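You operate a simulated robot arm through the tools that you are given. There is no shell and no other tool. Be economical: measure what you need, move in short steps, check, and stop when the job is done.

You are at the controls of a simulated robot arm. One attempt, no reset.

TASK
Water the white pot on the grey mat with the green can.
Fine: till its red float is in the green band, no spill; can back, pot back in its saucer; the other pots stay dry. Set down upright: what you pick out, green can.

Only the result counts: the job must be done as asked and must still hold three seconds after the hand-in. Knocking over, shifting, dropping, spilling or breaking anything else fails it.

THE ROBOT
A 6-joint arm with a two-finger parallel gripper, fixed in place. Base frame: the origin is at the foot of the arm, x ahead of it, y to its left, z up; the work surface is at about z = 80. Readings come in cm, degrees, newtons and seconds.
With the tool pointing down near the work surface it reaches from about 26 to 68 cm from the base axis. Its first joint turns from -66.0 to 66.0 degrees. Payload 2.9 kg.
Tool frame: the origin (TCP) lies between the finger pads and is the grasp point; the fingertips stand 3 cm ahead of it; z points along the fingers, y is the line along which they close. Largest opening 11 cm; finger width 2, thickness 1; the body of the gripper, 4.8 by 11.2 cm, starts 5.5 cm behind the TCP.
Orientation is that of the tool frame in the base frame, as a unit quaternion [x, y, z, w]. With the fingers straight down and closing along the base's y, the tool's x points along the base's -x, its y along +y and its z along -z.

THE INTERFACE
- The arm moves only by the tool arm_command. Its argument "moves" is a list that holds one entry, the list of rows, each a list of 7 numbers: the turn, a rotation vector about the tool's x, y, z in units of 60 degrees (1.0 is 60 degrees), then the shift along the tool's x, y, z in units of 300 mm (1.0 is 300 mm), then the opening in per cent of the stroke, from 0 (shut) to 100 (fully open). In form: [[[wx, wy, wz, tx, ty, tz, gripper], ...]]. A call has 1 to 10 rows; each row is the pose to reach, as a shift and turn from the pose commanded when the call began, along the tool's axes at that moment. A call with a number of a shift or a turn outside -1 to 1 is refused whole. Each row takes 0.2 s and may step no farther than 5 cm and 8.6 degrees from the row before; otherwise, or with a gripper value out of range, the whole call is refused. Where a pose cannot be reached the arm comes as near as it can. A force on the tool above 60 N (or 10 N above the force at the start of the call, whichever is more), or a blocked arm, ends the call early, and 0.2 s more pass. The fingers move at their own pace (about 10.8 cm/s each) and stop on an object; they squeeze with about 39 N. The grip force told is the motor's: it shows also when the fingers shut on nothing. Time passes only in rows, and 0.2 s behind the last, so rows that repeat a pose let the fingers close. The reply holds the time, the measured pose of the TCP, the force on the tool along the base axes, the opening and the grip force, in the units named above and with some noise, with the torque about the TCP (base axes, N m) and any sound that the robot's microphone picked up, and new pictures: "show" is both (left out), scene, wrist or none.
- Cameras (640 x 400 px; columns grow to the right, rows downward): "scene" is fixed at [8.03, 43.1, 139.47]; the picture's right is [-0.81, -0.59, 0.00], its down [-0.29, 0.39, -0.87] and it looks along [0.51, -0.71, -0.49] (base axes); focal length 335 px, centre (320, 200). "wrist" rides on the gripper at [7.2, 1.7, -10.3] in the tool frame; the picture's right is [-0.23, 0.97, 0.00], its down [-0.76, -0.18, -0.62] and it looks along [-0.61, -0.14, 0.78] (tool axes); focal length 222 px, centre (320, 200). There is no depth. A picture from a camera that has moved, and an enlarged one, comes with that camera's place and axes in the base frame and with its lens. The place of the scene camera against the robot may be out by one fixed shift of up to 1.2 cm in any direction.
- close_up(camera, box): a new picture of the part [left, top, right, bottom] of that camera's present view, enlarged. It takes no simulated time.
- finish_job(): hands the job in; it is judged then, once.

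Go step by step. Nothing tells you positions but the pictures and the camera data: compare them with the known pose of the tool, close in by small moves and look again before you grip or let go. The budget is 120 turns and 200 pictures, counting those below and the enlarged ones. Unless the task says otherwise, let go and move clear before handing in.

The tools are called after ">>>" as name(argument=value, ...) on one line, values as JSON. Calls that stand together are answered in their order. arm_command: Moves the arm, as the interface text tells. Its arguments: {"type":"object","properties":{"moves":{"type":"array","items":{"type":"array","items":{"type":"array","items":{"type":"number"}}}},"show":{"type":"string","enum":["both","scene","wrist","none"]}},"required":["moves"]} The other tools are called the same way: close_up (camera, box) takes an enlarged picture of a part of a camera's view; finish_job () hands the job in.

At the start:

```text
time_s: 0.0
ee_pos: [41.24, -17.47, 111.51]
orientation: [0.0, 1.0, -0.001, 0.001]
contact_force: [-0.1, 0.4, -0.5]
moment: [0.0, 0.02, 0.0]
opening: 10.98
gripper_force: 0.0
```

scene: 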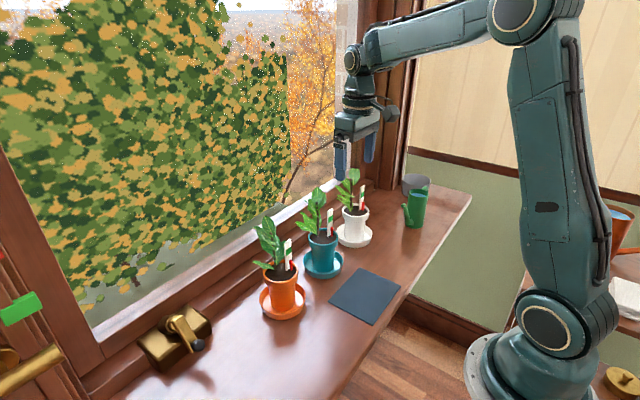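
wrist: 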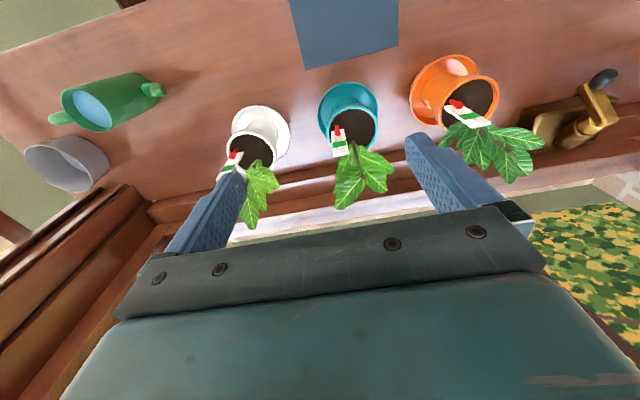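

I see three potted plants in saucers, the grey mat, the green can with water in it and a grey cup at the far right. First I'll look at things enlarged.

>>> close_up(camera="scene", box=[310, 150, 470, 250])

>>> close_up(camera="wrist", box=[0, 50, 320, 250])

>>> close_up(camera="scene", box=[240, 180, 420, 330])

```text
4.00 times, centred on (390, 200) of scene
camera zoom: at [8.03, 43.1, 139.47], right [-0.81, -0.59, 0.0], down [-0.29, 0.39, -0.87], along [0.51, -0.71, -0.49], focal length 1340 px, centre (40, 200)
```

zoom: 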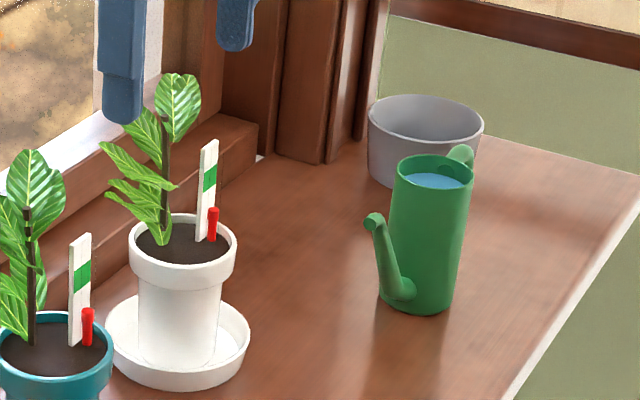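

```text
2.00 times, centred on (160, 150) of wrist
camera zoom: at [34.09, -15.81, 121.95], right [0.23, 0.97, 0.0], down [0.76, -0.18, 0.62], along [0.61, -0.14, -0.78], focal length 444 px, centre (640, 300)
```

zoom: 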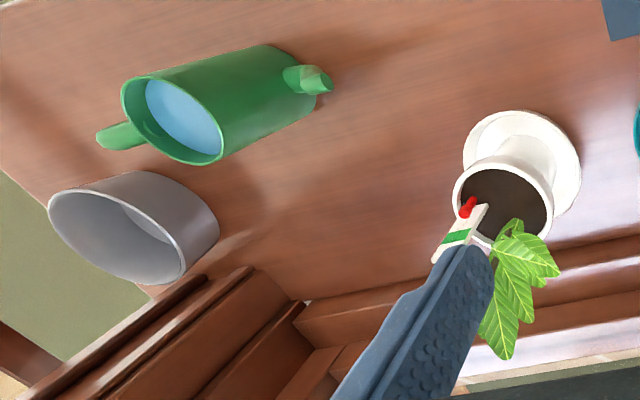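

```text
2.67 times, centred on (330, 255) of scene
camera zoom: at [8.03, 43.1, 139.47], right [-0.81, -0.59, 0.0], down [-0.29, 0.39, -0.87], along [0.51, -0.71, -0.49], focal length 893 px, centre (293, 53)
```

zoom: 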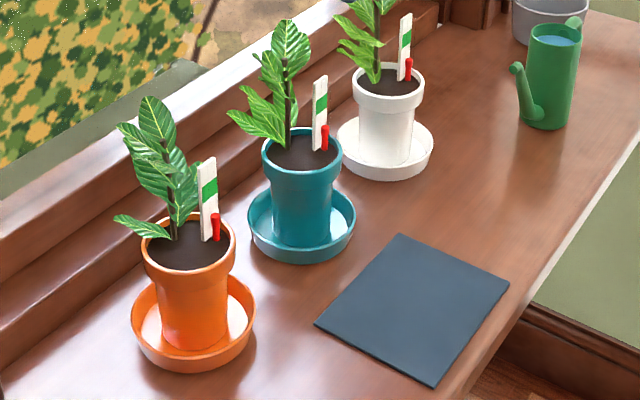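

The white pot is about (47, -29.5) with its rim at z≈91. The can is at (36, -48), and the mat spans x 28–40, y -19 to -5. The plant blocks a straight-down grip, so I'll yaw toward the pot and take its rim with a tilted hand.

>>> arm_command(moves=[[[0, 0, 0.14, 0, 0, 0, 100], [0, 0, 0.28, 0, 0, 0, 100], [0, 0, 0.42, 0, 0, 0, 100], [0, 0, 0.56, 0, 0, 0, 100]]], show="none")

```text
time_s: 1.0
ee_pos: [41.17, -17.51, 111.41]
orientation: [0.291, 0.957, 0.001, 0.0]
contact_force: [1.1, -1.1, -0.2]
moment: [0.01, 0.0, -0.01]
opening: 10.99
gripper_force: 0.0
```

Yaw is done. Now I tilt the hand 50° forward, keeping the TCP fixed.

>>> arm_command(moves=[[[0, -0.14, 0, 0, 0, 0, 100], [0, -0.28, 0, 0, 0, 0, 100], [0, -0.42, 0, 0, 0, 0, 100], [0, -0.56, 0, 0, 0, 0, 100], [0, -0.7, 0, 0, 0, 0, 100], [0, -0.833, 0, 0, 0, 0, 100]]])

```text
time_s: 2.4
ee_pos: [41.26, -17.41, 111.58]
orientation: [0.263, 0.867, -0.123, 0.405]
contact_force: [-0.9, -0.3, -0.8]
moment: [0.01, 0.02, -0.01]
opening: 10.98
gripper_force: 0.1
camera wrist: at [31.75, -9.08, 112.73], right [0.66, 0.73, 0.17], down [-0.09, -0.15, 0.98], along [0.75, -0.67, -0.04], focal length 222 px, centre (320, 200)
```

scene: 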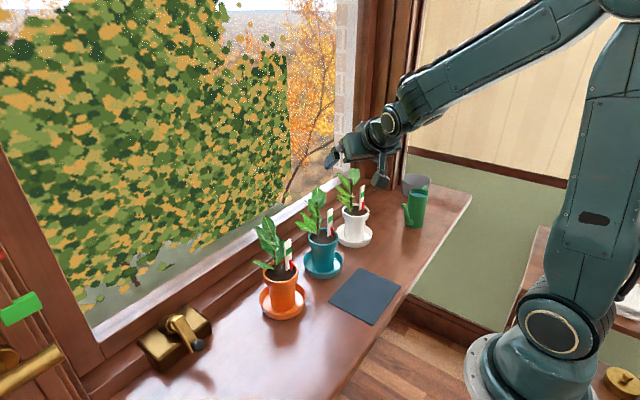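
wrist: 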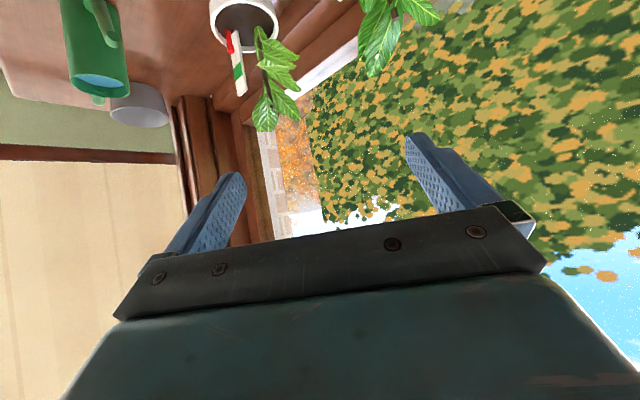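

Now I move sideways and down to a standoff on the pot's axis of approach.

>>> arm_command(moves=[[[0, 0, 0, -0.008, -0.112, 0.01, 100], [0, 0, 0, -0.016, -0.224, 0.02, 100], [0, 0, 0, 0.095, -0.224, 0.113, 100], [0, 0, 0, 0.206, -0.224, 0.205, 100], [0, 0, 0, 0.316, -0.224, 0.298, 100]]])

```text
time_s: 3.6
ee_pos: [38.2, -23.6, 98.51]
orientation: [0.263, 0.867, -0.123, 0.405]
contact_force: [-0.5, 0.1, 0.4]
moment: [0.0, 0.03, -0.06]
opening: 11.02
gripper_force: 0.0
camera wrist: at [28.69, -15.26, 99.71], right [0.66, 0.73, 0.17], down [-0.09, -0.15, 0.98], along [0.75, -0.67, -0.04], focal length 222 px, centre (320, 200)
```

scene: 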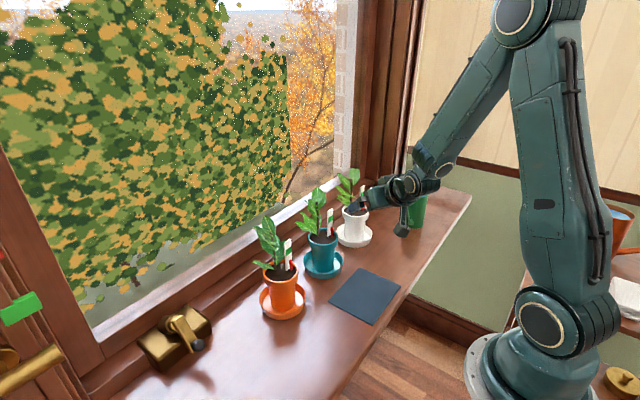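
wrist: 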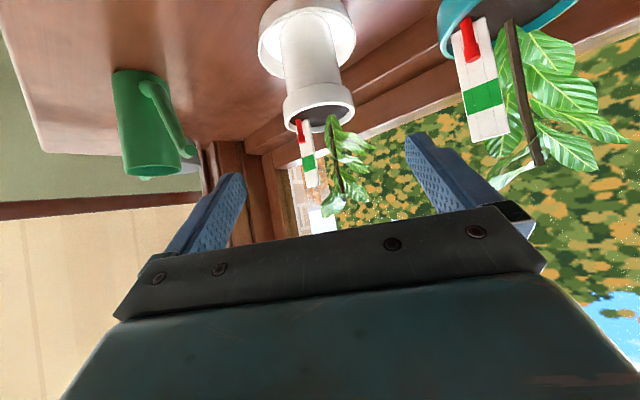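

>>> close_up(camera="wrist", box=[220, 0, 420, 125])

>>> close_up(camera="scene", box=[300, 150, 460, 250])

```text
3.20 times, centred on (320, 62) of wrist
camera zoom: at [28.69, -15.26, 99.71], right [0.66, 0.73, 0.17], down [-0.09, -0.15, 0.98], along [0.75, -0.67, -0.04], focal length 711 px, centre (320, 640)
```

zoom: 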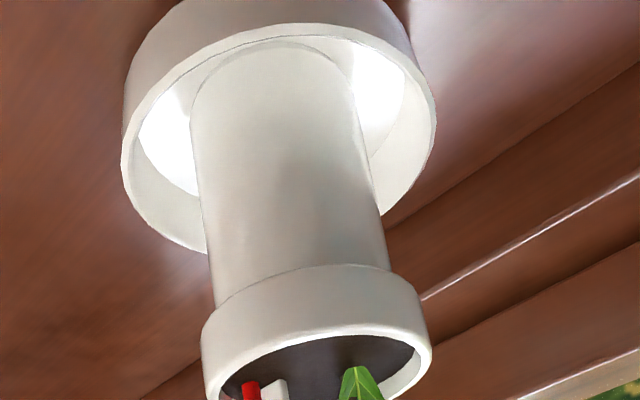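

```text
4.00 times, centred on (380, 200) of scene
camera zoom: at [8.03, 43.1, 139.47], right [-0.81, -0.59, 0.0], down [-0.29, 0.39, -0.87], along [0.51, -0.71, -0.49], focal length 1340 px, centre (80, 200)
```

zoom: 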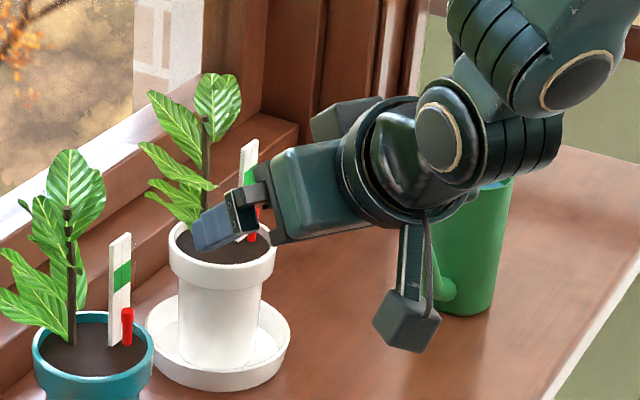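

The approach line looks right. I'll advance 9 cm and check the finger clearance.

>>> arm_command(moves=[[[0, 0, 0, 0, -0.002, 0.1, 100], [0, 0, 0, 0.001, -0.003, 0.2, 100], [0, 0, 0, 0.002, -0.004, 0.3, 100]]], show="wrist")

>>> close_up(camera="scene", box=[300, 150, 460, 250])

```text
time_s: 4.4
ee_pos: [44.0, -27.46, 92.62]
orientation: [0.262, 0.867, -0.123, 0.405]
contact_force: [0.3, 0.0, 0.0]
moment: [-0.02, 0.01, -0.02]
opening: 11.0
gripper_force: 0.1
camera wrist: at [34.39, -19.08, 93.85], right [0.66, 0.73, 0.17], down [-0.09, -0.15, 0.98], along [0.75, -0.67, -0.04], focal length 222 px, centre (320, 200)
```

wrist: 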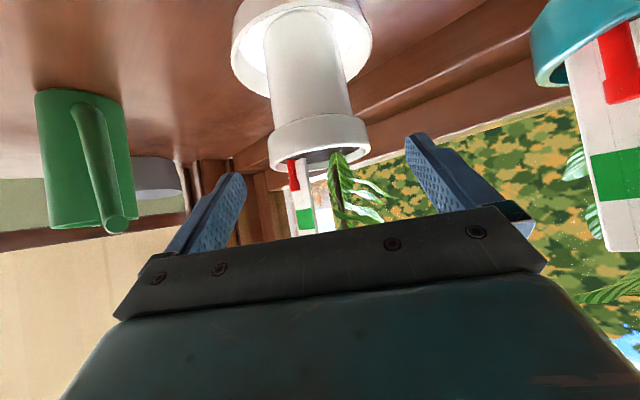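

```text
4.00 times, centred on (380, 200) of scene
camera zoom: at [8.03, 43.1, 139.47], right [-0.81, -0.59, 0.0], down [-0.29, 0.39, -0.87], along [0.51, -0.71, -0.49], focal length 1340 px, centre (80, 200)
```

zoom: 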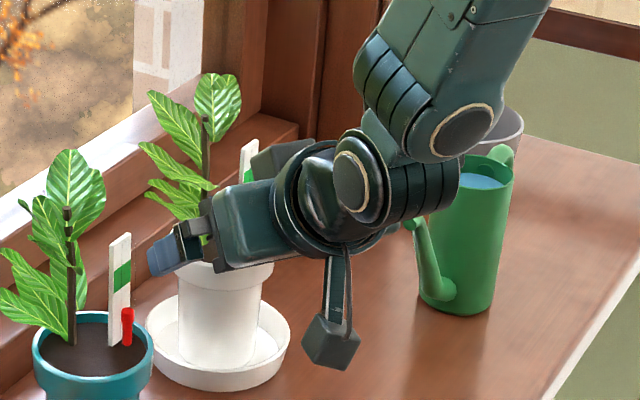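

>>> arm_command(moves=[[[0, 0, 0, 0, 0, 0.08, 100], [0, 0, 0, 0, 0, 0.16, 100]]], show="wrist")

>>> close_up(camera="scene", box=[300, 150, 460, 250])

```text
time_s: 5.0
ee_pos: [46.91, -29.45, 89.68]
orientation: [0.262, 0.868, -0.122, 0.405]
contact_force: [0.3, -0.6, -0.5]
moment: [0.0, -0.03, 0.02]
opening: 11.01
gripper_force: 0.0
camera wrist: at [37.44, -21.22, 90.87], right [0.66, 0.73, 0.17], down [-0.09, -0.16, 0.98], along [0.75, -0.67, -0.04], focal length 222 px, centre (320, 200)
```

wrist: 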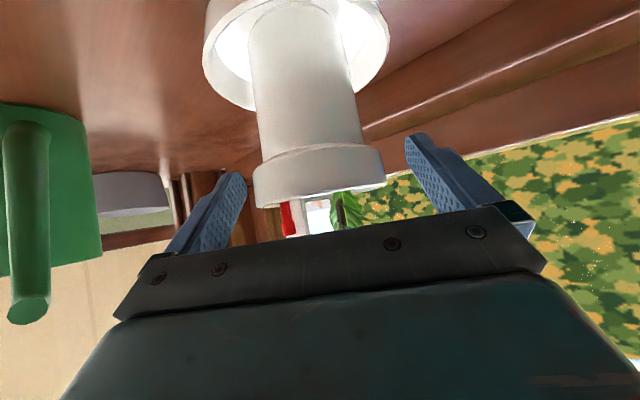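

```text
4.00 times, centred on (380, 200) of scene
camera zoom: at [8.03, 43.1, 139.47], right [-0.81, -0.59, 0.0], down [-0.29, 0.39, -0.87], along [0.51, -0.71, -0.49], focal length 1340 px, centre (80, 200)
```

zoom: 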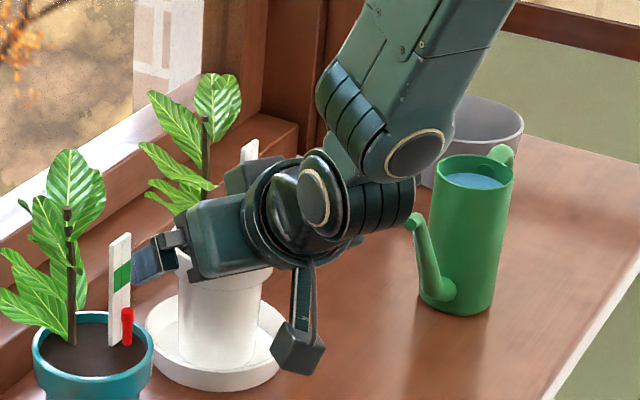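

>>> close_up(camera="wrist", box=[160, 100, 480, 300])

```text
2.00 times, centred on (320, 200) of wrist
camera zoom: at [37.44, -21.22, 90.87], right [0.66, 0.73, 0.17], down [-0.09, -0.16, 0.98], along [0.75, -0.67, -0.04], focal length 444 px, centre (320, 200)
```

zoom: 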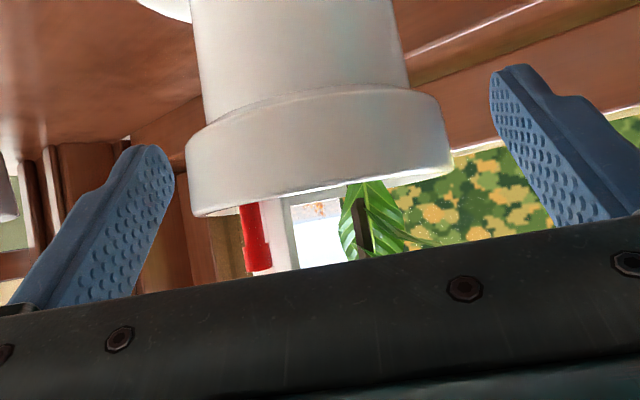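

The pot is centred between the fingers but about 0.8 cm further ahead. I nudge forward horizontally and close.

>>> arm_command(moves=[[[0, 0, 0, -0.017, 0, 0.0205, 100], [0, 0, 0, -0.017, 0, 0.0205, 85], [0, 0, 0, -0.017, 0, 0.0205, 75], [0, 0, 0, -0.017, 0, 0.0205, 68], [0, 0, 0, -0.017, 0, 0.0205, 60], [0, 0, 0, -0.017, 0, 0.0205, 50], [0, 0, 0, -0.017, 0, 0.0205, 50]]])

>>> close_up(camera="scene", box=[300, 150, 460, 250])

```text
time_s: 6.6
ee_pos: [47.59, -29.99, 89.6]
orientation: [0.261, 0.868, -0.122, 0.404]
contact_force: [0.1, 0.4, 0.2]
moment: [-0.06, 0.02, 0.0]
opening: 8.14
gripper_force: 39.1
camera wrist: at [38.05, -21.63, 90.82], right [0.66, 0.73, 0.17], down [-0.09, -0.15, 0.98], along [0.75, -0.67, -0.04], focal length 222 px, centre (320, 200)
```

scene: 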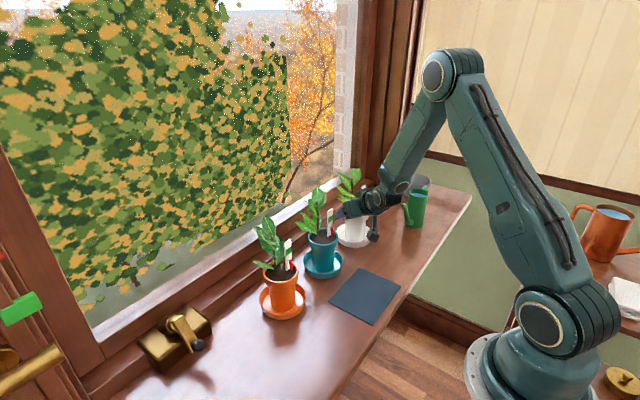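
wrist: 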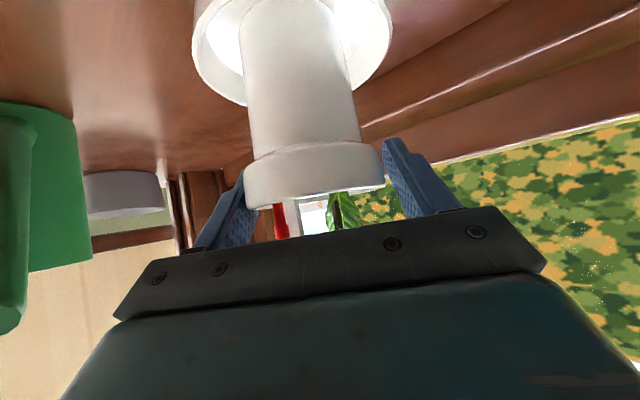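

```text
4.00 times, centred on (380, 200) of scene
camera zoom: at [8.03, 43.09, 139.47], right [-0.81, -0.59, 0.0], down [-0.29, 0.39, -0.87], along [0.51, -0.71, -0.49], focal length 1340 px, centre (80, 200)
```

zoom: 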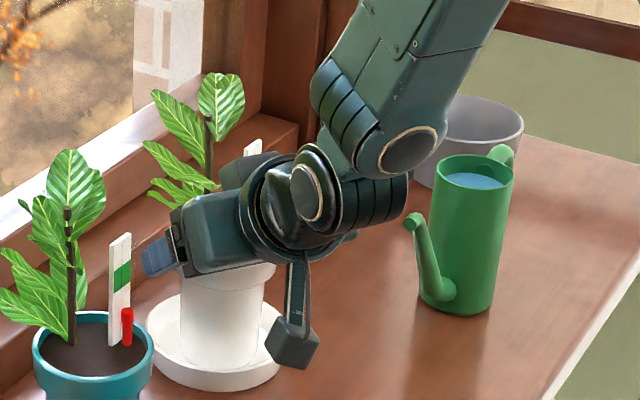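

Gripped at opening 8.1. I lift straight up.

>>> arm_command(moves=[[[0, 0, 0, -0.0255, 0, -0.0214, 50], [0, 0, 0, -0.0766, 0, -0.0643, 50], [0, 0, 0, -0.153, 0, -0.1286, 50], [0, 0, 0, -0.23, 0, -0.193, 50], [0, 0, 0, -0.306, 0, -0.257, 50], [0, 0, 0, -0.306, 0, -0.257, 50]]])

>>> close_up(camera="scene", box=[280, 120, 440, 260])

```text
time_s: 8.0
ee_pos: [47.54, -29.84, 101.52]
orientation: [0.262, 0.868, -0.122, 0.404]
contact_force: [0.0, -0.2, -5.0]
moment: [0.03, 0.02, 0.02]
opening: 8.19
gripper_force: 39.0
camera wrist: at [38.02, -21.48, 102.7], right [0.66, 0.73, 0.17], down [-0.09, -0.16, 0.98], along [0.75, -0.67, -0.04], focal length 222 px, centre (320, 200)
```

scene: 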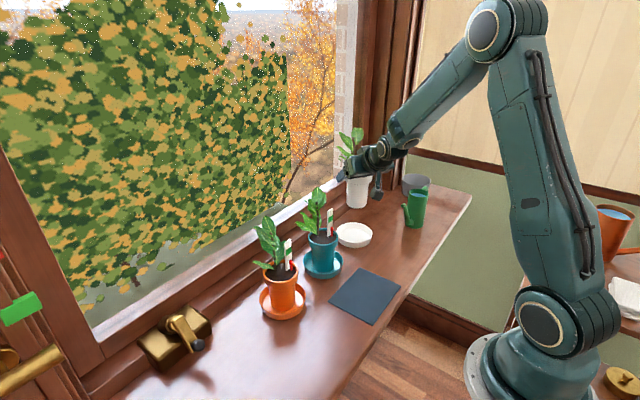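
wrist: 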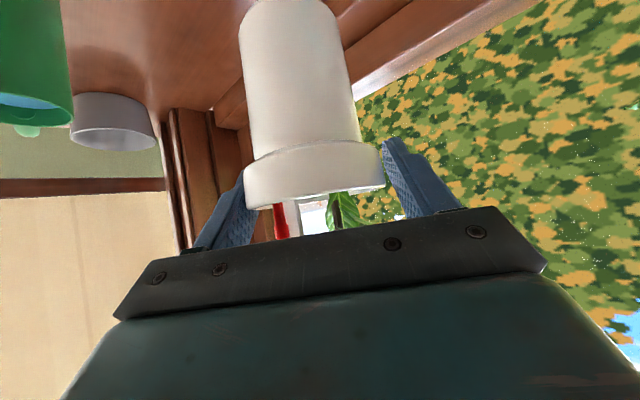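

```text
2.86 times, centred on (360, 190) of scene
camera zoom: at [8.03, 43.09, 139.47], right [-0.81, -0.59, 0.0], down [-0.29, 0.39, -0.87], along [0.51, -0.71, -0.49], focal length 957 px, centre (206, 229)
```

zoom: 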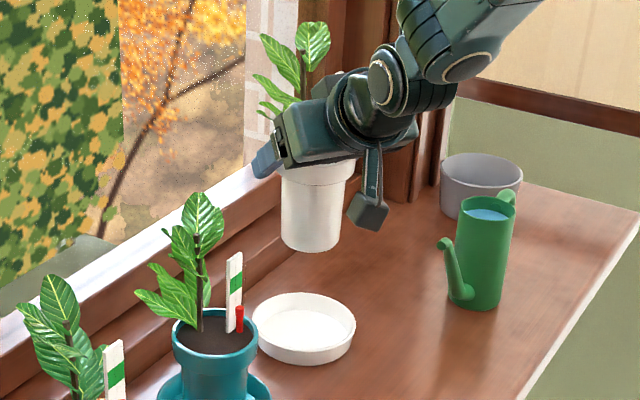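

The pot is held level and clear (about 0.5 kg). I carry it towards the robot first, then sideways over the mat.

>>> arm_command(moves=[[[0, 0, 0, 0.056, -0.058, -0.066, 50], [0, 0, 0, 0.139, -0.145, -0.166, 50], [0, 0, 0, 0.2225, -0.232, -0.265, 50], [0, 0, 0, 0.274, -0.117, -0.326, 50], [0, 0, 0, 0.325, -0.003, -0.388, 50], [0, 0, 0, 0.377, 0.112, -0.449, 50], [0, 0, 0, 0.41, 0.187, -0.489, 50], [0, 0, 0, 0.428, 0.227, -0.51, 50], [0, 0, 0, 0.428, 0.227, -0.51, 50]]])

>>> close_up(camera="scene", box=[260, 120, 500, 350])

```text
time_s: 10.0
ee_pos: [36.28, -13.4, 102.35]
orientation: [0.262, 0.868, -0.121, 0.404]
contact_force: [-0.3, -0.4, -5.8]
moment: [-0.01, 0.01, 0.0]
opening: 8.14
gripper_force: 39.0
out of reach, approached as far as the arm can: row 6, 7, 8, 9
camera wrist: at [26.77, -5.08, 103.47], right [0.66, 0.73, 0.17], down [-0.09, -0.16, 0.98], along [0.75, -0.67, -0.04], focal length 222 px, centre (320, 200)
```

scene: 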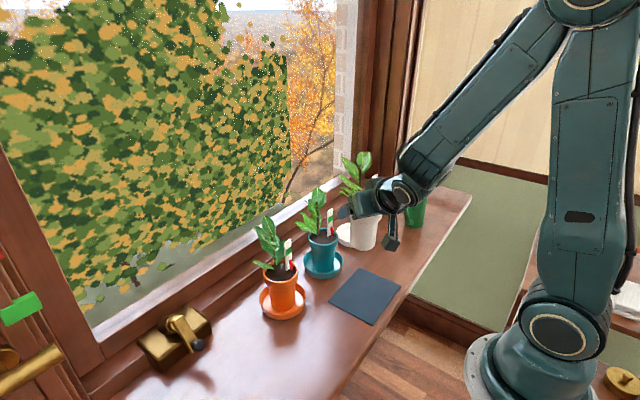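
wrist: 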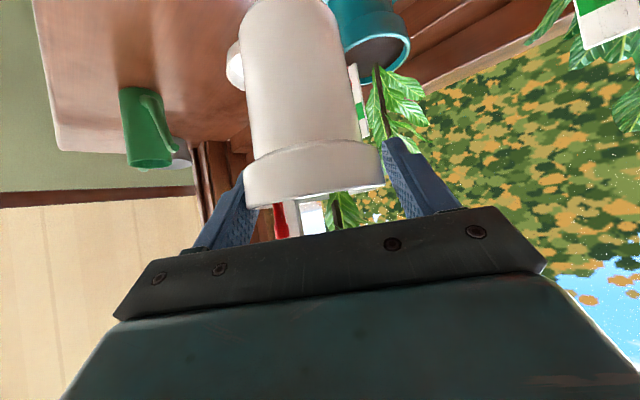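

```text
1.74 times, centred on (380, 235) of scene
camera zoom: at [8.03, 43.09, 139.47], right [-0.81, -0.59, 0.0], down [-0.29, 0.39, -0.87], along [0.51, -0.71, -0.49], focal length 583 px, centre (216, 139)
```

zoom: 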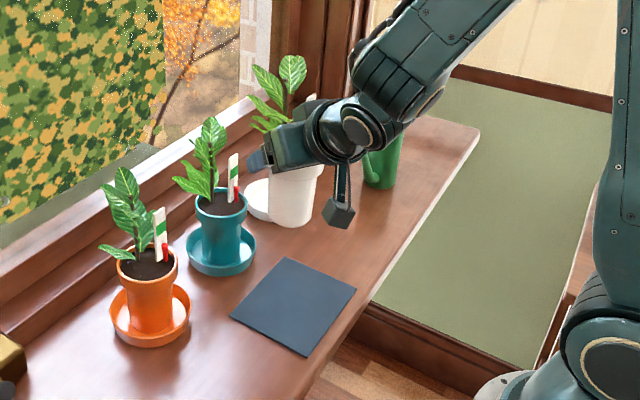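

That orientation runs out of reach here. I'll yaw the hand (and pot) -22° about the vertical so the wrist swings outward, then check where it settles.

>>> arm_command(moves=[[[0.094, 0, 0.079, 0, 0, 0, 50], [0.187, 0, 0.157, 0, 0, 0, 50], [0.281, 0, 0.236, 0, 0, 0, 50], [0.281, 0, 0.236, 0, 0, 0, 50]]], show="none")

```text
time_s: 11.0
ee_pos: [36.36, -13.41, 102.13]
orientation: [0.424, 0.801, -0.198, 0.374]
contact_force: [-0.3, -0.4, -4.5]
moment: [0.03, 0.0, 0.0]
opening: 8.18
gripper_force: 39.8
```

>>> arm_command(moves=[[[0, 0, 0, 0.055, -0.037, -0.06, 50], [0, 0, 0, 0.12, -0.037, -0.005, 50], [0, 0, 0, 0.185, -0.037, 0.049, 50], [0, 0, 0, 0.25, -0.037, 0.104, 50], [0, 0, 0, 0.315, -0.037, 0.159, 50], [0, 0, 0, 0.315, -0.037, 0.159, 50]]])

>>> close_up(camera="scene", box=[280, 170, 480, 340])

```text
time_s: 12.4
ee_pos: [34.47, -11.95, 91.84]
orientation: [0.423, 0.802, -0.197, 0.373]
contact_force: [0.4, -0.6, -4.3]
moment: [0.03, -0.01, 0.01]
opening: 8.16
gripper_force: 39.0
out of reach, approached as far as the arm can: row 4, 5, 6
camera wrist: at [28.89, -0.68, 93.02], right [0.89, 0.43, 0.17], down [-0.14, -0.11, 0.98], along [0.44, -0.9, -0.04], focal length 222 px, centre (320, 200)
```

scene: 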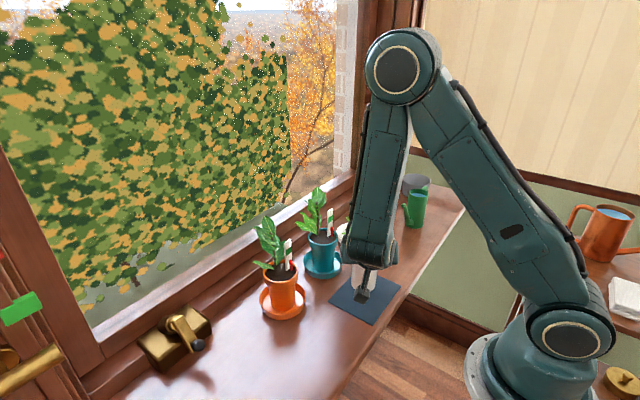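
wrist: 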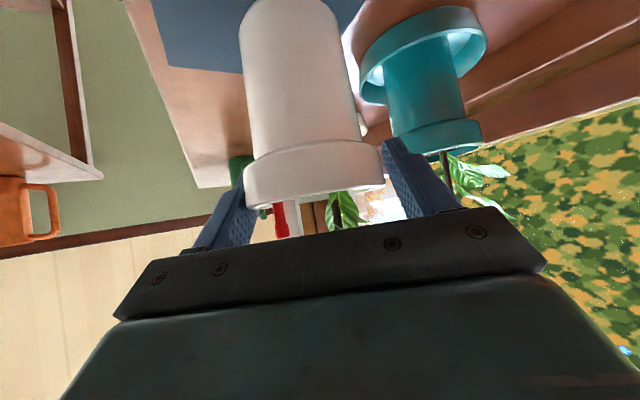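

```text
2.35 times, centred on (380, 255) of scene
camera zoom: at [8.03, 43.09, 139.47], right [-0.81, -0.59, 0.0], down [-0.29, 0.39, -0.87], along [0.51, -0.71, -0.49], focal length 788 px, centre (179, 71)
```

zoom: 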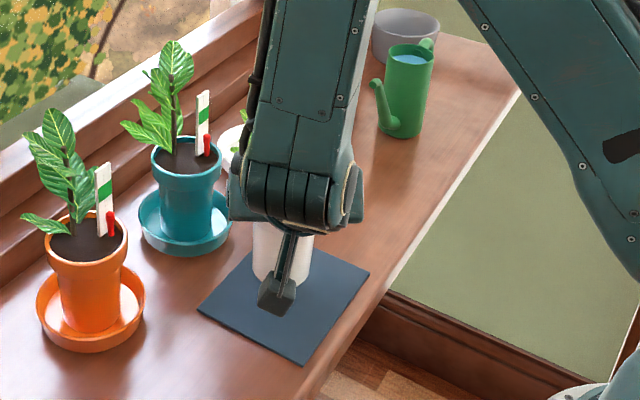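

>>> arm_command(moves=[[[0, 0, 0, 0.016, 0.005, 0.027, 50], [0, 0, 0, 0.033, 0.011, 0.054, 50], [0, 0, 0, 0.033, 0.011, 0.054, 50]]], show="none")

```text
time_s: 13.2
ee_pos: [35.08, -12.4, 90.07]
orientation: [0.423, 0.802, -0.197, 0.373]
contact_force: [-0.8, 0.8, -5.1]
moment: [0.01, -0.01, 0.01]
opening: 8.15
gripper_force: 39.2
```

>>> arm_command(moves=[[[0, 0, 0, 0.0064, 0, 0.0054, 50], [0, 0, 0, 0.0128, 0, 0.0107, 50], [0, 0, 0, 0.0128, 0, 0.0107, 50]]], show="wrist")

>>> close_up(camera="scene", box=[320, 240, 420, 330])

```text
time_s: 14.0
ee_pos: [35.06, -12.41, 89.74]
orientation: [0.422, 0.802, -0.197, 0.375]
contact_force: [-5.0, 7.9, 13.6]
moment: [0.3, 0.75, -0.2]
opening: 8.14
gripper_force: 38.6
camera wrist: at [29.41, -1.12, 90.84], right [0.89, 0.43, 0.17], down [-0.14, -0.11, 0.98], along [0.44, -0.9, -0.04], focal length 222 px, centre (320, 200)
```

wrist: 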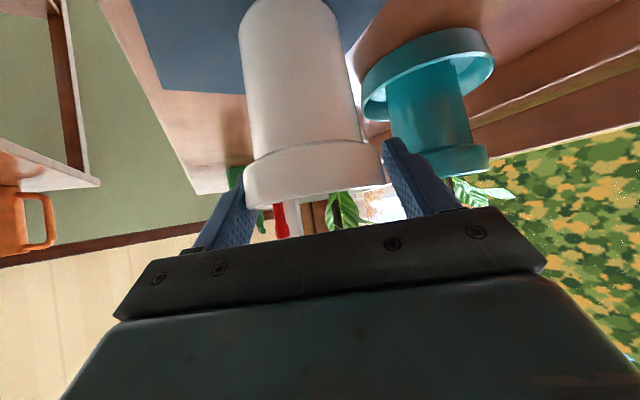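

```text
4.44 times, centred on (370, 285) of scene
camera zoom: at [8.0, 43.12, 139.47], right [-0.81, -0.59, 0.0], down [-0.29, 0.39, -0.87], along [0.51, -0.71, -0.49], focal length 1489 px, centre (98, -178)
```

zoom: 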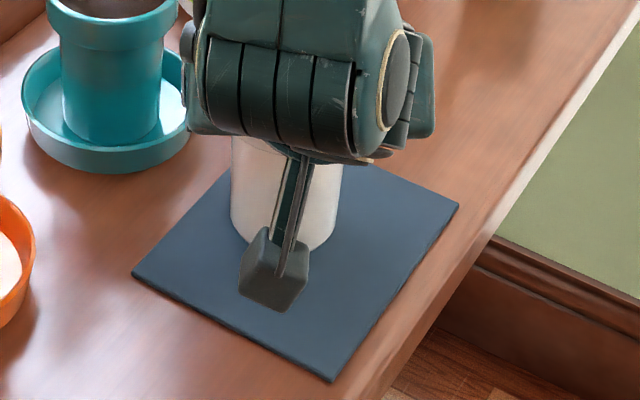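

The pot touches down inside the mat. I relax the downward push a touch and open.

>>> arm_command(moves=[[[0, 0, 0, -0.004, 0, -0.0034, 50], [0, 0, 0, -0.004, 0, -0.0034, 74], [0, 0, 0, -0.004, 0, -0.0034, 80], [0, 0, 0, -0.004, 0, -0.0034, 90], [0, 0, 0, -0.004, 0, -0.0034, 100], [0, 0, 0, -0.004, 0, -0.0034, 100]]], show="wrist")

```text
time_s: 15.4
ee_pos: [34.9, -12.38, 89.77]
orientation: [0.423, 0.802, -0.197, 0.373]
contact_force: [-0.3, -0.3, -0.2]
moment: [-0.01, 0.01, 0.01]
opening: 11.0
gripper_force: 0.1
camera wrist: at [29.34, -1.09, 90.94], right [0.89, 0.43, 0.17], down [-0.14, -0.11, 0.98], along [0.44, -0.9, -0.04], focal length 222 px, centre (320, 200)
```

wrist: 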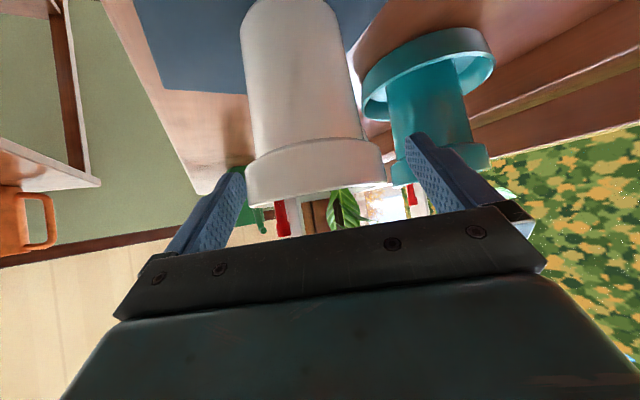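

>>> arm_command(moves=[[[0, 0, 0, 0, 0, -0.067, 100], [0, 0, 0, 0, 0, -0.133, 100], [0, 0, 0, -0.1, 0, -0.217, 100], [0, 0, 0, -0.2, 0, -0.301, 100], [0, 0, 0, -0.3, 0, -0.385, 100], [0, 0, 0, -0.383, 0, -0.455, 100]]])

>>> close_up(camera="scene", box=[280, 170, 480, 340])

```text
time_s: 16.8
ee_pos: [33.26, -9.78, 107.53]
orientation: [0.423, 0.802, -0.197, 0.373]
contact_force: [0.5, 0.5, 0.7]
moment: [0.0, -0.01, 0.02]
opening: 10.98
gripper_force: 0.1
out of reach, approached as far as the arm can: row 1, 2, 3
camera wrist: at [27.61, 1.52, 108.74], right [0.89, 0.43, 0.17], down [-0.14, -0.11, 0.98], along [0.44, -0.9, -0.04], focal length 222 px, centre (320, 200)
```

scene: 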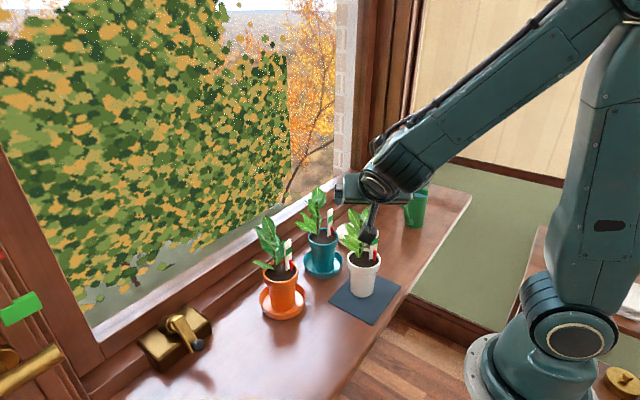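
wrist: 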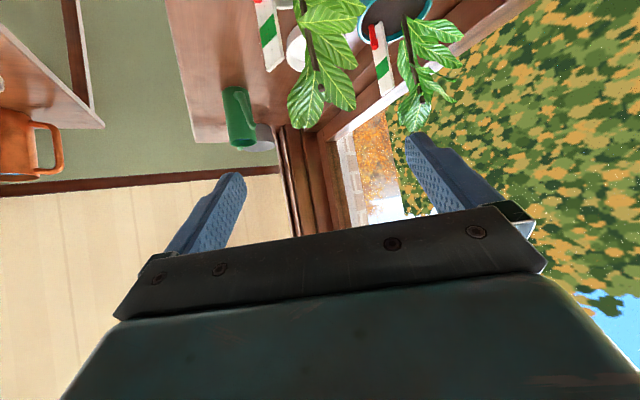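

```text
2.35 times, centred on (380, 255) of scene
camera zoom: at [8.02, 43.09, 139.47], right [-0.81, -0.59, 0.0], down [-0.29, 0.39, -0.87], along [0.51, -0.71, -0.49], focal length 788 px, centre (179, 71)
```

zoom: 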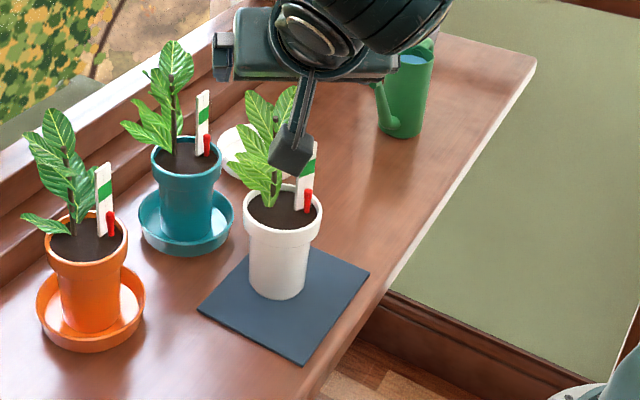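

The pot stands well on the mat, with the gauge facing the camera. Now I rise and straighten the hand to vertical.

>>> arm_command(moves=[[[0, 0.139, 0, -0.031, 0, -0.026, 100], [0, 0.278, 0, -0.061, 0, -0.051, 100], [0, 0.417, 0, -0.092, 0, -0.077, 100], [0, 0.556, 0, -0.122, 0, -0.103, 100], [0, 0.694, 0, -0.153, 0, -0.128, 100], [0, 0.833, 0, -0.184, 0, -0.154, 100]]], show="none")

```text
time_s: 18.2
ee_pos: [33.26, -9.88, 114.53]
orientation: [0.466, 0.885, 0.0, 0.0]
contact_force: [-0.5, 0.4, -0.1]
moment: [-0.01, 0.03, -0.01]
opening: 10.99
gripper_force: 0.1
```

>>> arm_command(moves=[[[0, 0, -0.14, -0.097, -0.061, 0, 100], [0, 0, -0.28, -0.194, -0.122, 0, 100], [0, 0, -0.42, -0.291, -0.183, 0, 100], [0, 0, -0.56, -0.389, -0.243, 0, 100], [0, 0, -0.7, -0.486, -0.304, 0, 100], [0, 0, -0.84, -0.583, -0.365, 0, 100], [0, 0, -0.98, -0.68, -0.426, 0, 100]]], show="none")

>>> arm_command(moves=[[[0, 0, -0.14, 0, 0, 0, 100], [0, 0, -0.28, 0, 0, 0, 100], [0, 0, -0.42, 0, 0, 0, 100], [0, 0, -0.56, 0, 0, 0, 100], [0, 0, -0.7, 0, 0, 0, 100], [0, 0, -0.84, 0, 0, 0, 100], [0, 0, -0.98, 0, 0, 0, 100]]])

```text
time_s: 19.8
ee_pos: [34.28, -33.82, 114.4]
orientation: [-0.03, 1.0, 0.0, 0.0]
contact_force: [-0.5, 0.5, 0.1]
moment: [0.03, 0.01, -0.01]
opening: 10.99
gripper_force: 0.1
```

```text
time_s: 21.4
ee_pos: [34.38, -33.86, 114.58]
orientation: [-0.516, 0.856, 0.0, 0.001]
contact_force: [-0.2, -0.6, -0.1]
moment: [-0.03, 0.0, -0.01]
opening: 11.0
gripper_force: 0.2
camera wrist: at [29.52, -39.56, 124.92], right [-0.76, 0.66, 0.0], down [0.51, 0.59, 0.62], along [0.41, 0.47, -0.78], focal length 222 px, centre (320, 200)
```

scene: 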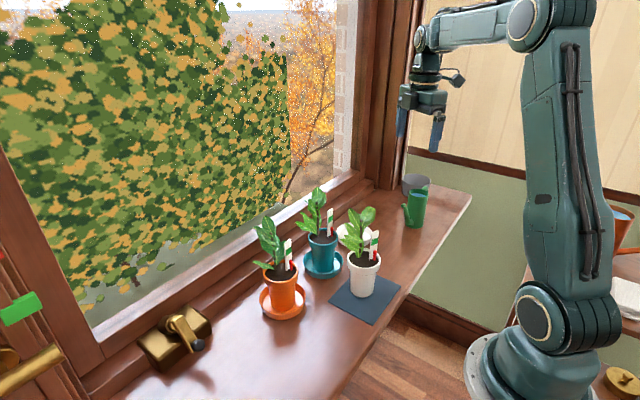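
wrist: 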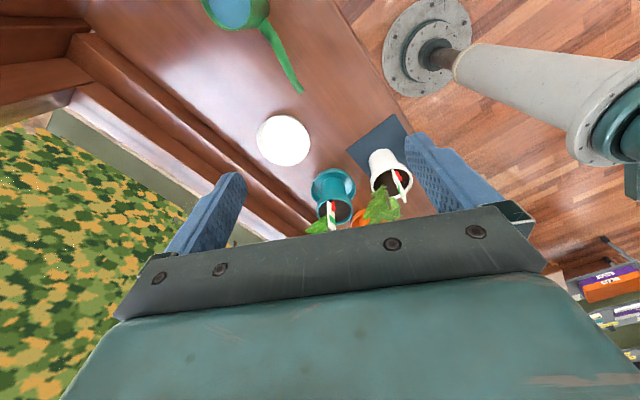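

>>> close_up(camera="wrist", box=[180, 0, 340, 100])

>>> arm_command(moves=[[[0, 0, -0.12, 0.07, -0.04, 0, 100], [0, 0, -0.24, 0.14, -0.08, 0, 100], [0, 0, -0.36, 0.21, -0.12, 0, 100], [0, 0, -0.467, 0.3, -0.17, 0, 100], [0, 0, -0.467, 0.4, -0.22, 0, 100], [0, 0, -0.467, 0.5, -0.265, 0, 100]]])

```text
4.00 times, centred on (260, 50) of wrist
camera zoom: at [29.52, -39.56, 124.92], right [-0.76, 0.66, 0.0], down [0.51, 0.59, 0.62], along [0.41, 0.47, -0.78], focal length 888 px, centre (560, 800)
```

zoom: 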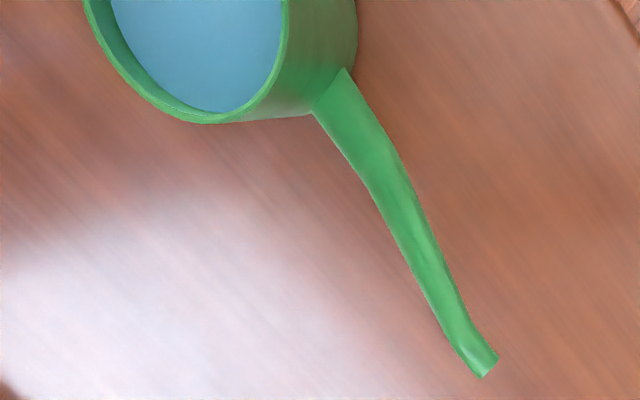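

```text
time_s: 22.8
ee_pos: [34.24, -51.16, 114.66]
orientation: [0.708, -0.706, 0.0, 0.0]
contact_force: [-0.8, -0.5, 0.0]
moment: [0.0, 0.05, 0.02]
opening: 10.99
gripper_force: 0.1
camera wrist: at [32.6, -58.34, 125.07], right [-0.97, 0.23, 0.0], down [0.18, 0.76, 0.62], along [0.14, 0.61, -0.78], focal length 222 px, centre (320, 200)
```

scene: 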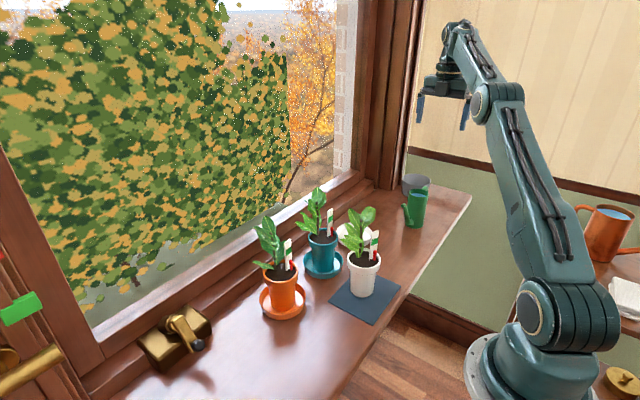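
wrist: 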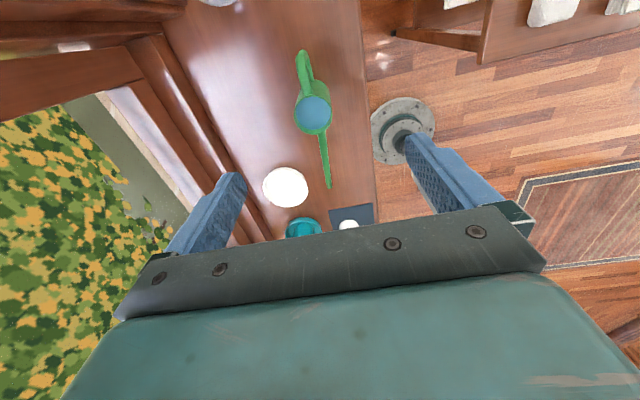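

The can and its full spout and handle are now visible from above. I look closer to measure axis and spout direction.

>>> close_up(camera="wrist", box=[220, 30, 420, 200])

```text
2.35 times, centred on (320, 115) of wrist
camera zoom: at [32.6, -58.34, 125.07], right [-0.97, 0.23, 0.0], down [0.18, 0.76, 0.62], along [0.14, 0.61, -0.78], focal length 523 px, centre (320, 400)
```

zoom: 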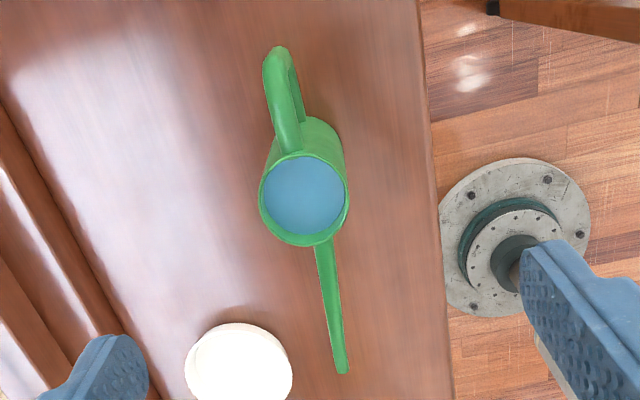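

The can's axis is (35.95, -48.0), radius 2.8, spout tip near (36, -35.9, 93) pointing +y. I move above it and descend to just above the rim.

>>> arm_command(moves=[[[0, 0, 0, -0.053, -0.028, 0, 100], [0, 0, 0, -0.105, -0.057, 0, 100], [0, 0, 0, -0.105, -0.057, 0.15, 100], [0, 0, 0, -0.105, -0.057, 0.3, 100], [0, 0, 0, -0.105, -0.057, 0.45, 100], [0, 0, 0, -0.105, -0.057, 0.58, 100], [0, 0, 0, -0.105, -0.057, 0.58, 100]]])

>>> close_up(camera="scene", box=[340, 130, 500, 240])

```text
time_s: 24.4
ee_pos: [35.89, -47.75, 97.09]
orientation: [-0.707, 0.707, 0.0, 0.001]
contact_force: [-0.1, -0.1, 0.0]
moment: [0.0, -0.01, 0.0]
opening: 11.02
gripper_force: 0.0
camera wrist: at [34.33, -54.97, 107.51], right [-0.97, 0.23, 0.0], down [0.18, 0.76, 0.62], along [0.14, 0.61, -0.78], focal length 222 px, centre (320, 200)
```

scene: 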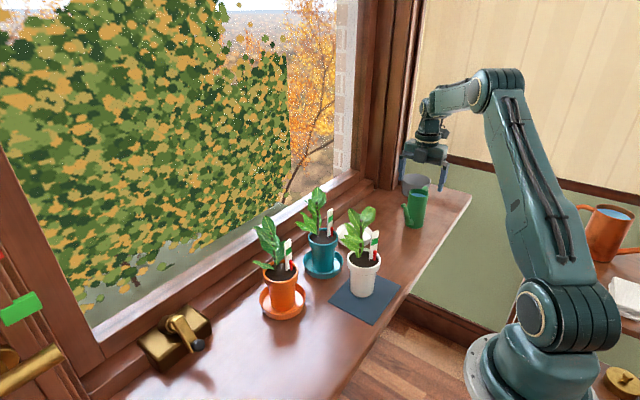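
wrist: 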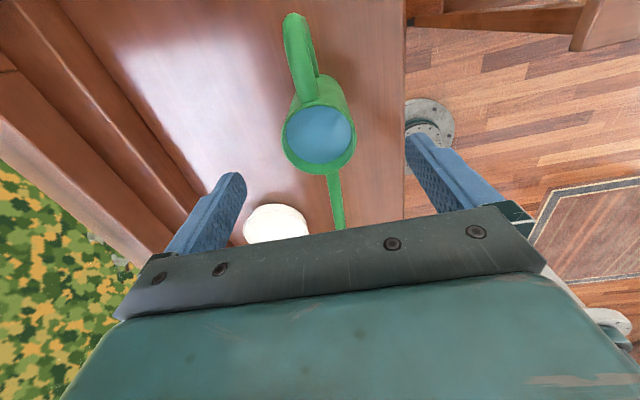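

```text
3.64 times, centred on (420, 185) of scene
camera zoom: at [8.03, 43.1, 139.47], right [-0.81, -0.59, 0.0], down [-0.29, 0.39, -0.87], along [0.51, -0.71, -0.49], focal length 1218 px, centre (-44, 254)
```

zoom: 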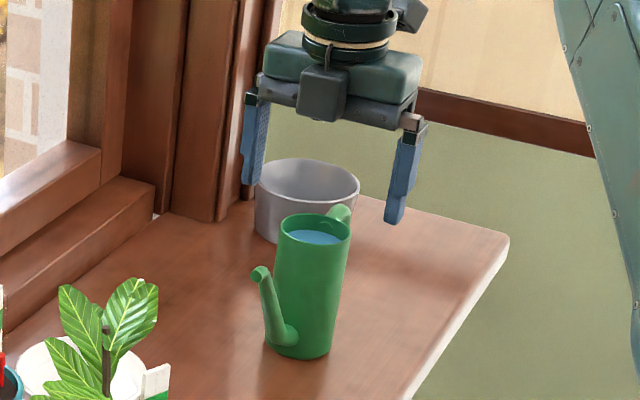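

Alignment is good. I descend around the rim.

>>> arm_command(moves=[[[0, 0, 0, 0.008, 0, 0.1, 100], [0, 0, 0, 0.008, 0, 0.2, 100], [0, 0, 0, 0.008, 0, 0.295, 100], [0, 0, 0, 0.008, 0, 0.295, 100]]])

>>> close_up(camera="scene", box=[340, 130, 500, 240])

```text
time_s: 25.4
ee_pos: [35.74, -47.94, 88.27]
orientation: [0.708, -0.707, 0.0, 0.0]
contact_force: [0.5, 0.5, 1.0]
moment: [0.03, -0.01, -0.01]
opening: 10.99
gripper_force: 0.1
camera wrist: at [34.15, -55.27, 98.67], right [-0.97, 0.23, 0.0], down [0.18, 0.76, 0.62], along [0.14, 0.61, -0.78], focal length 222 px, centre (320, 200)
```

scene: 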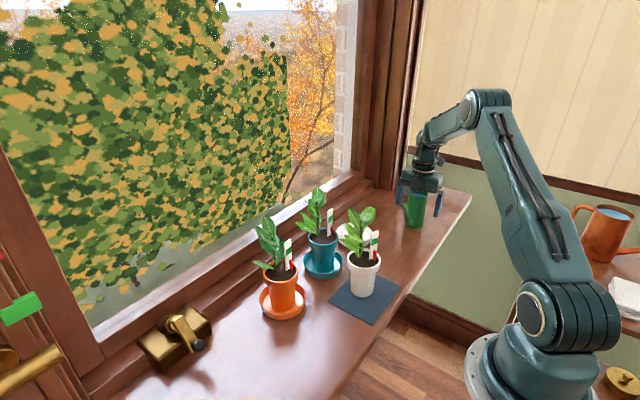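
wrist: 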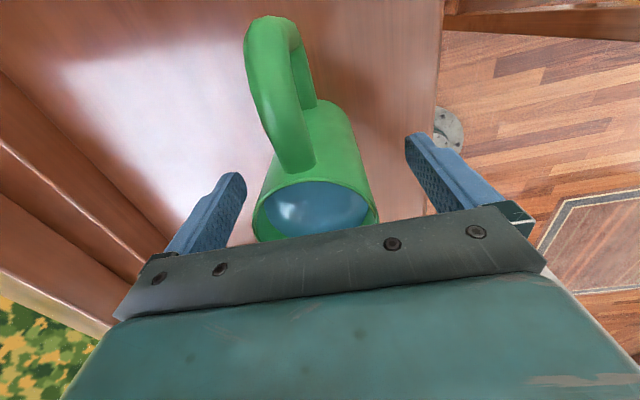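

```text
3.64 times, centred on (420, 185) of scene
camera zoom: at [8.03, 43.09, 139.47], right [-0.81, -0.59, 0.0], down [-0.29, 0.39, -0.87], along [0.51, -0.71, -0.49], focal length 1218 px, centre (-44, 254)
```

zoom: 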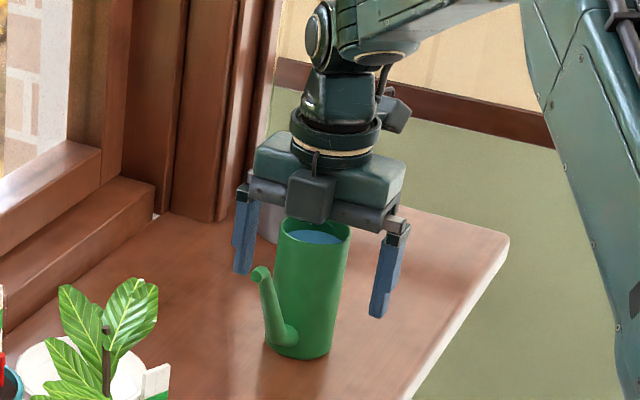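

>>> arm_command(moves=[[[0, 0, 0, 0, -0.004, 0, 85], [0, 0, 0, 0, -0.004, 0, 70], [0, 0, 0, 0, -0.004, 0, 60], [0, 0, 0, 0, -0.004, 0, 54], [0, 0, 0, 0, -0.004, 0, 48], [0, 0, 0, 0, -0.004, 0, 35], [0, 0, 0, 0, -0.004, 0, 30], [0, 0, 0, 0, -0.004, 0, 30]]], show="wrist")

>>> close_up(camera="scene", box=[340, 130, 500, 240])

```text
time_s: 27.2
ee_pos: [36.0, -47.97, 88.32]
orientation: [-0.707, 0.707, 0.0, -0.001]
contact_force: [0.8, -0.1, 0.0]
moment: [0.04, -0.01, 0.0]
opening: 5.75
gripper_force: 39.1
camera wrist: at [34.36, -55.28, 98.75], right [-0.97, 0.23, 0.0], down [0.18, 0.76, 0.62], along [0.14, 0.61, -0.78], focal length 222 px, centre (320, 200)
```

wrist: 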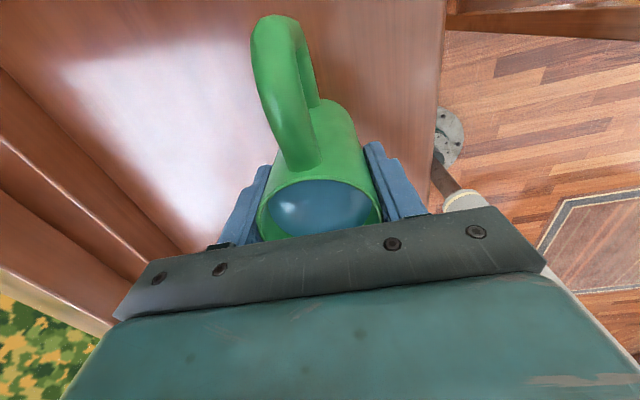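

```text
3.64 times, centred on (420, 185) of scene
camera zoom: at [8.03, 43.09, 139.47], right [-0.81, -0.59, 0.0], down [-0.29, 0.39, -0.87], along [0.51, -0.71, -0.49], focal length 1218 px, centre (-44, 254)
```

zoom: 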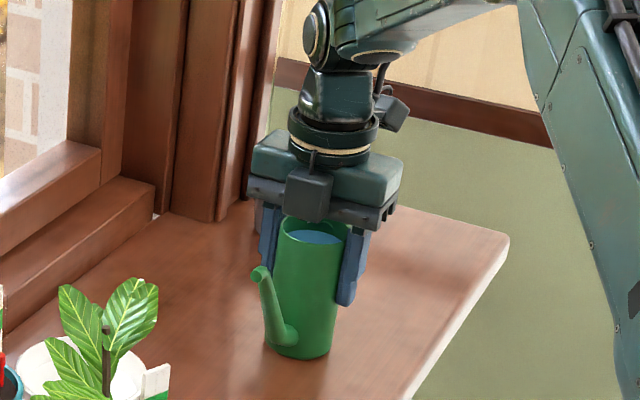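

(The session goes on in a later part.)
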